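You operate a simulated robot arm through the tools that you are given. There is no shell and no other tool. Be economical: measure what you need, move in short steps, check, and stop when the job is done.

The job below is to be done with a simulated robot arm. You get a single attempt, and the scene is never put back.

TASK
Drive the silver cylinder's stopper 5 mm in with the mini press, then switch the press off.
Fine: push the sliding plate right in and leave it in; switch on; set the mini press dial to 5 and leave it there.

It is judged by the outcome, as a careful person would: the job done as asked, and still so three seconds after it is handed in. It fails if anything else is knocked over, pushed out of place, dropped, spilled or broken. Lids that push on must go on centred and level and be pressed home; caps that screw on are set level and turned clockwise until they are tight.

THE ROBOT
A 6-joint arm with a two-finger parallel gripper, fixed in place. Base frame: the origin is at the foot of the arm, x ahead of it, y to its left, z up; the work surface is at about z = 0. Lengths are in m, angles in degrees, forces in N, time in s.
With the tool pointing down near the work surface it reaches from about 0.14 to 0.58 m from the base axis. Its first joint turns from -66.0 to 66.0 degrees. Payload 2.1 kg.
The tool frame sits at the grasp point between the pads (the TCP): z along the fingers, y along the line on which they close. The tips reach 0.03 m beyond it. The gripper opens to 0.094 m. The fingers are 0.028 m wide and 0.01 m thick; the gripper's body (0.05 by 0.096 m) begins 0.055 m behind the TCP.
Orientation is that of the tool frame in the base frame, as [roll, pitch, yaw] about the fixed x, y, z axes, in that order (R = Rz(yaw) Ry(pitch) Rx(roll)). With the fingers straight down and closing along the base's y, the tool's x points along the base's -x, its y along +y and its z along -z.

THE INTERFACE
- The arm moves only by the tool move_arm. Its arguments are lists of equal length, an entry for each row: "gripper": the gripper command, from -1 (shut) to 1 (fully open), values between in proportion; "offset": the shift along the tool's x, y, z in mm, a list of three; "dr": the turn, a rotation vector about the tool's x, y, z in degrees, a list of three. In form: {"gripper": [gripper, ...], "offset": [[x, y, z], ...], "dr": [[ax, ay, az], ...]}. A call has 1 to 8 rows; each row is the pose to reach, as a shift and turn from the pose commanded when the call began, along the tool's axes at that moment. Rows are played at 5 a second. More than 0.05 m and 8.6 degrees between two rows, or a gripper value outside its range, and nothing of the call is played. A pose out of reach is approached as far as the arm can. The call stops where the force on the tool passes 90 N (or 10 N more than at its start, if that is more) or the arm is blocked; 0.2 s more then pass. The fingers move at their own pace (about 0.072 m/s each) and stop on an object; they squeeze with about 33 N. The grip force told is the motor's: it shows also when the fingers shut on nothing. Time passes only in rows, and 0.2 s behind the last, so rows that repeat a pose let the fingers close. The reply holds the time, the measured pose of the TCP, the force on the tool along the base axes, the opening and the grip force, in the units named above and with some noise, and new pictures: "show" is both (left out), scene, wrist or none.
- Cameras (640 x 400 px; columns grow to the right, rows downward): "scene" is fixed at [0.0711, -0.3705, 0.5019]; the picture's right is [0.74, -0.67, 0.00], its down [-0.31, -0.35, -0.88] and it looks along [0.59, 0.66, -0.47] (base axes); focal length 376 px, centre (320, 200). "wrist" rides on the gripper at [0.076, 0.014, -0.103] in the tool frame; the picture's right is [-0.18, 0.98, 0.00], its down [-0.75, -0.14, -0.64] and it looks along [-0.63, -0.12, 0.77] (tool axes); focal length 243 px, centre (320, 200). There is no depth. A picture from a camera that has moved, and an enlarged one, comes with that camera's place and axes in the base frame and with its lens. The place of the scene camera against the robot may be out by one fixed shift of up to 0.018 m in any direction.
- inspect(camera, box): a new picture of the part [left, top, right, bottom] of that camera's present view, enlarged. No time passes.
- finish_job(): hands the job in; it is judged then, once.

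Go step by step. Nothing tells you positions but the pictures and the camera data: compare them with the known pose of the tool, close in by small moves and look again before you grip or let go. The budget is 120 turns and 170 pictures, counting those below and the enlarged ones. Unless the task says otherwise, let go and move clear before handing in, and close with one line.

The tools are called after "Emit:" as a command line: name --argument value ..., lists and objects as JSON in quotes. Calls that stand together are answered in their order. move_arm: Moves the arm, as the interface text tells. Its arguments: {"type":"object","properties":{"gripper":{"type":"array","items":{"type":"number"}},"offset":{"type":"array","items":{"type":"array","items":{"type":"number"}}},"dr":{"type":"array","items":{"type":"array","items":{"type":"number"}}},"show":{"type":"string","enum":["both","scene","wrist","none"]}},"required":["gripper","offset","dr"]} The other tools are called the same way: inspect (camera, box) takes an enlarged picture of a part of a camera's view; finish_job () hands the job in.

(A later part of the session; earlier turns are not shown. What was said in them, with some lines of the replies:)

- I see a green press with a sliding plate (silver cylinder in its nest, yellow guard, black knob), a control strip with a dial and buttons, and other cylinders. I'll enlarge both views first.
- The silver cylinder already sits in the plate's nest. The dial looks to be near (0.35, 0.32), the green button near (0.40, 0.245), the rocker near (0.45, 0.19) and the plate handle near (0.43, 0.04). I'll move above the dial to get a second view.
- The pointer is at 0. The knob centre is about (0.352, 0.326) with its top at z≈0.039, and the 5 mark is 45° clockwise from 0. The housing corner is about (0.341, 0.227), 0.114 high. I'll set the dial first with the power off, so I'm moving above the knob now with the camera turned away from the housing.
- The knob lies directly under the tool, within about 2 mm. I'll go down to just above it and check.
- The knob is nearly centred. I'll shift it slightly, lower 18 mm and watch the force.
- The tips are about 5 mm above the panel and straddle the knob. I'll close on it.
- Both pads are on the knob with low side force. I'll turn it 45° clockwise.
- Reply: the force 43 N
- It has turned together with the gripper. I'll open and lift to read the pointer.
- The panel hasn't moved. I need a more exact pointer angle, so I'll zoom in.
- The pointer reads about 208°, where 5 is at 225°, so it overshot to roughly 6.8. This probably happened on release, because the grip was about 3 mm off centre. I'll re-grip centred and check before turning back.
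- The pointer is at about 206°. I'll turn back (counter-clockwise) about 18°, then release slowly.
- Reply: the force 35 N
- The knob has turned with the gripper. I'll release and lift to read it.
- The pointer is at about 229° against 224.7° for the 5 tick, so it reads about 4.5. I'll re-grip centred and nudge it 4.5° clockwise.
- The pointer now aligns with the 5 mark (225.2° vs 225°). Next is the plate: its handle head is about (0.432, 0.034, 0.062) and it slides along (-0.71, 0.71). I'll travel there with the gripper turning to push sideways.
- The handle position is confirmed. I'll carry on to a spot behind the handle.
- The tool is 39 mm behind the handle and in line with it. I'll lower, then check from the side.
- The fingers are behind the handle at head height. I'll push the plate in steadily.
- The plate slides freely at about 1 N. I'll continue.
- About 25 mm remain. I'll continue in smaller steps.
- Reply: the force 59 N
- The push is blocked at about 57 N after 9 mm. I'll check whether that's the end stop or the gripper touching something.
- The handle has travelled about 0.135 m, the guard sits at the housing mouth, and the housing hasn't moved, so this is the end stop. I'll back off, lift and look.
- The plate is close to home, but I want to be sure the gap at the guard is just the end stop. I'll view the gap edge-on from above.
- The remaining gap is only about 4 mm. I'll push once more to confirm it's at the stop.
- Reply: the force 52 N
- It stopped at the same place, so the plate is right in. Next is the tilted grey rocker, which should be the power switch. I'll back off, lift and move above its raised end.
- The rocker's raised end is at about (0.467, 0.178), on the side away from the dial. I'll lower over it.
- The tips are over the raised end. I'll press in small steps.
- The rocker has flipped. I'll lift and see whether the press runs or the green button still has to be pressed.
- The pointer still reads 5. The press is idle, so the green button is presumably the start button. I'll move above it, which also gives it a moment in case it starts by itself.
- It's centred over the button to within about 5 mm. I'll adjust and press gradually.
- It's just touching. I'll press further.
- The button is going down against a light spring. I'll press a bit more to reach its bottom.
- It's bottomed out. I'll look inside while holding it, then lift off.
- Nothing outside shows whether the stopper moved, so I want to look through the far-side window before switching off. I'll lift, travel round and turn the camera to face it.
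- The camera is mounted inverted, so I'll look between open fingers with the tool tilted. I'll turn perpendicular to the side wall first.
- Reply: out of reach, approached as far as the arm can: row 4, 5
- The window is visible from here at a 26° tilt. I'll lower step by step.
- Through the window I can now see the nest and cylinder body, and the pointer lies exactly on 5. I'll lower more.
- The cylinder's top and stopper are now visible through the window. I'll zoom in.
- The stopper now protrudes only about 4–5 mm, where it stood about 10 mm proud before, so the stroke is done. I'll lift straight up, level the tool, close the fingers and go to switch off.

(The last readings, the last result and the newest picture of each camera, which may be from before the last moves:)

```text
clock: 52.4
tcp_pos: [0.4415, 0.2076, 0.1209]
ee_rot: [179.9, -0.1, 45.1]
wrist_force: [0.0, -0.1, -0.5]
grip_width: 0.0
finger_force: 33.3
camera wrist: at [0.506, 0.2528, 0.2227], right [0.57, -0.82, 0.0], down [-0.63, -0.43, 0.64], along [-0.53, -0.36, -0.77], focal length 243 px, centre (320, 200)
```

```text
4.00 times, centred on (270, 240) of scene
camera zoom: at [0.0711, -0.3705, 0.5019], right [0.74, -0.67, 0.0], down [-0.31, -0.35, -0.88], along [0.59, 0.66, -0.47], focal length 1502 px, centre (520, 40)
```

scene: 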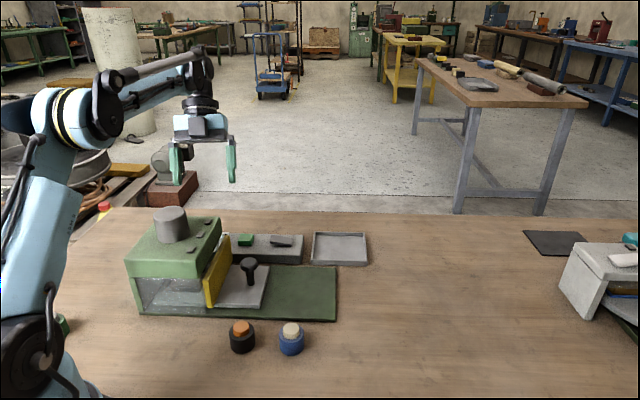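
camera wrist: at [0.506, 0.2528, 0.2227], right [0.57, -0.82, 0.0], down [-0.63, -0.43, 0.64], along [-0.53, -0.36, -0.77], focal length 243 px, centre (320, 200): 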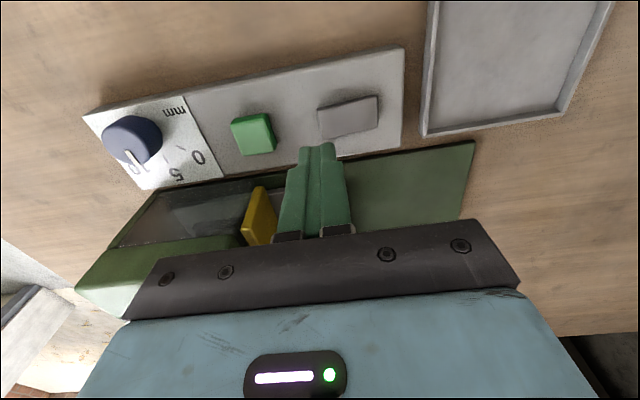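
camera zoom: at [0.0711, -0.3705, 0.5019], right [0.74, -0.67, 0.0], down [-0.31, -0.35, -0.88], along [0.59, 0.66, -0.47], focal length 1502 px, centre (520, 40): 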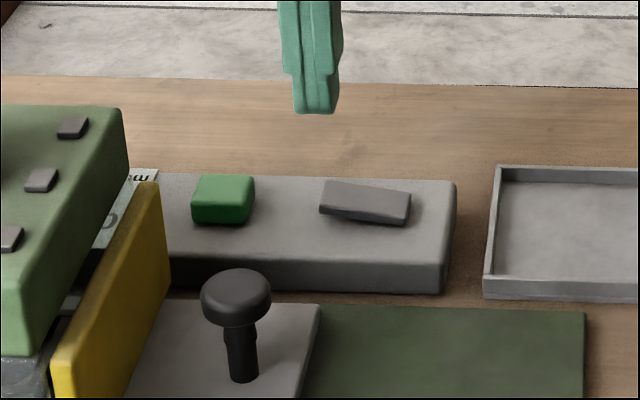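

The tool is over the raised end to within a few mm. I'll press it down in steps.

Emit:
move_arm --gripper '[-1, -1, -1, -1, -1, -1, -1]' --offset '[[4, 3, 20], [4, 3, 38], [4, 3, 43], [4, 3, 47], [4, 3, 51], [4, 3, 54], [4, 3, 56]]' --dr '[[0, 0, 0], [0, 0, 0], [0, 0, 0], [0, 0, 0], [0, 0, 0], [0, 0, 0], [0, 0, 0]]' --show "none"

Emit:
inspect --camera "scene" --box '[200, 190, 340, 290]'

```text
clock: 54.0
tcp_pos: [0.4479, 0.207, 0.0664]
ee_rot: [179.9, -0.1, 45.0]
wrist_force: [-0.6, 0.1, -0.6]
grip_width: 0.0
finger_force: 33.3
```

```text
4.00 times, centred on (270, 240) of scene
camera zoom: at [0.0711, -0.3705, 0.5019], right [0.74, -0.67, 0.0], down [-0.31, -0.35, -0.88], along [0.59, 0.66, -0.47], focal length 1502 px, centre (520, 40)
```

zoom: 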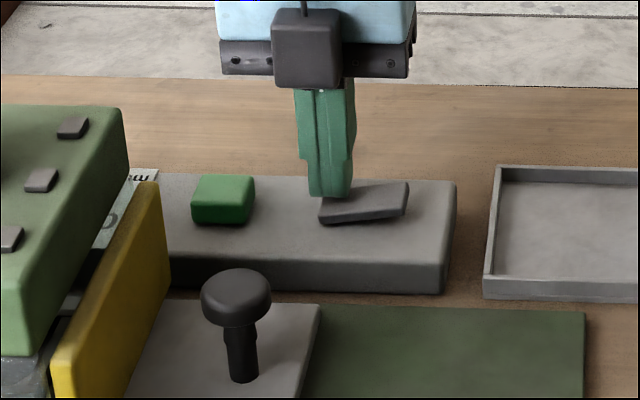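

The rocker is back in its original off position. I'll lift clear and do a final check.

Emit:
move_arm --gripper '[-1, -1, -1, -1]' --offset '[[0, 0, -25], [0, 0, -60], [0, 0, -100], [0, 0, -130]]' --dr '[[0, 0, 0], [0, 0, 0], [0, 0, 0], [0, 0, 0]]' --show "both"

Emit:
inspect --camera "scene" --box '[120, 190, 360, 360]'

Emit:
inspect --camera "wrist" --box '[160, 80, 280, 180]'

```text
clock: 55.0
tcp_pos: [0.4439, 0.2074, 0.1959]
ee_rot: [179.9, -0.2, 45.0]
wrist_force: [-0.1, 0.6, -0.2]
grip_width: 0.0
finger_force: 33.0
camera wrist: at [0.5088, 0.2536, 0.2997], right [0.57, -0.82, 0.0], down [-0.63, -0.43, 0.64], along [-0.53, -0.36, -0.77], focal length 243 px, centre (320, 200)
```

scene: 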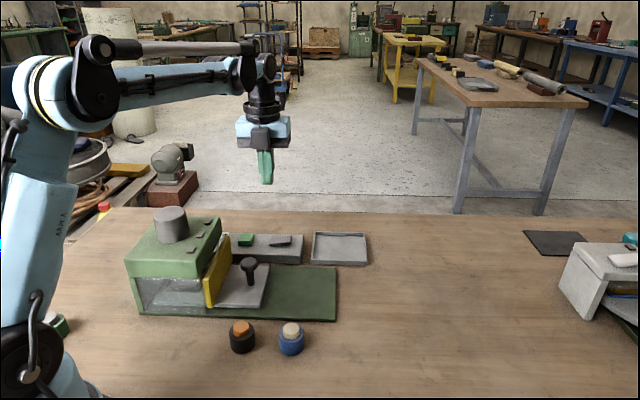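
wrist: 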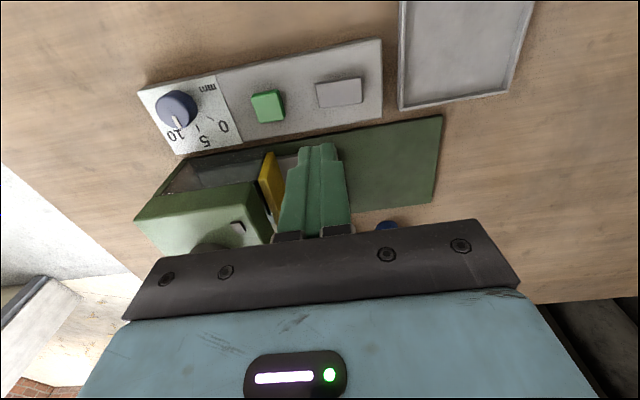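

```text
2.35 times, centred on (240, 275) of scene
camera zoom: at [0.0711, -0.3705, 0.5019], right [0.74, -0.67, 0.0], down [-0.31, -0.35, -0.88], along [0.59, 0.66, -0.47], focal length 884 px, centre (508, 24)
```

zoom: 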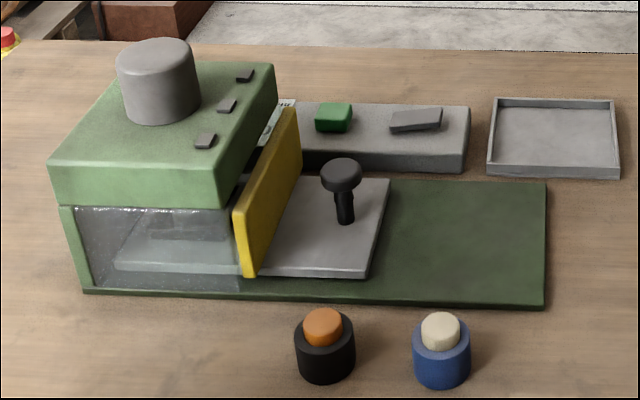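

```text
4.00 times, centred on (220, 130) of wrist
camera zoom: at [0.5088, 0.2536, 0.2997], right [0.57, -0.82, 0.0], down [-0.63, -0.43, 0.64], along [-0.53, -0.36, -0.77], focal length 970 px, centre (720, 480)
```

zoom: 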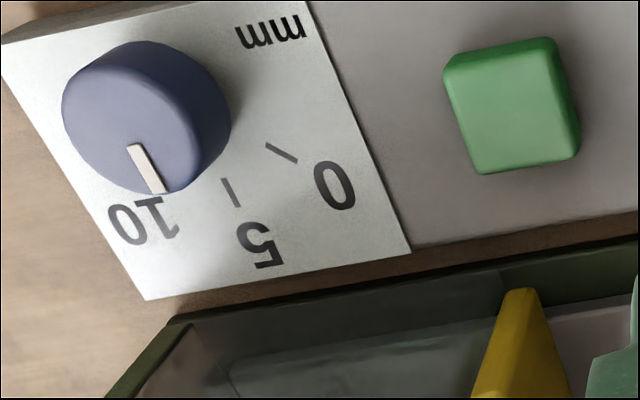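

The rocker is off, the dial is on 5, the plate is in and nothing else has moved, so I'm handing in.

Emit:
finish_job

```text
The job is handed in.
```

I drove the silver cylinder's stopper in with one press stroke at dial setting 5, then switched the press off, leaving the plate in and the dial on 5. The 5 mm is judged by eye: through the side window the stopper protrudes about 4–5 mm, down from about 10 mm.
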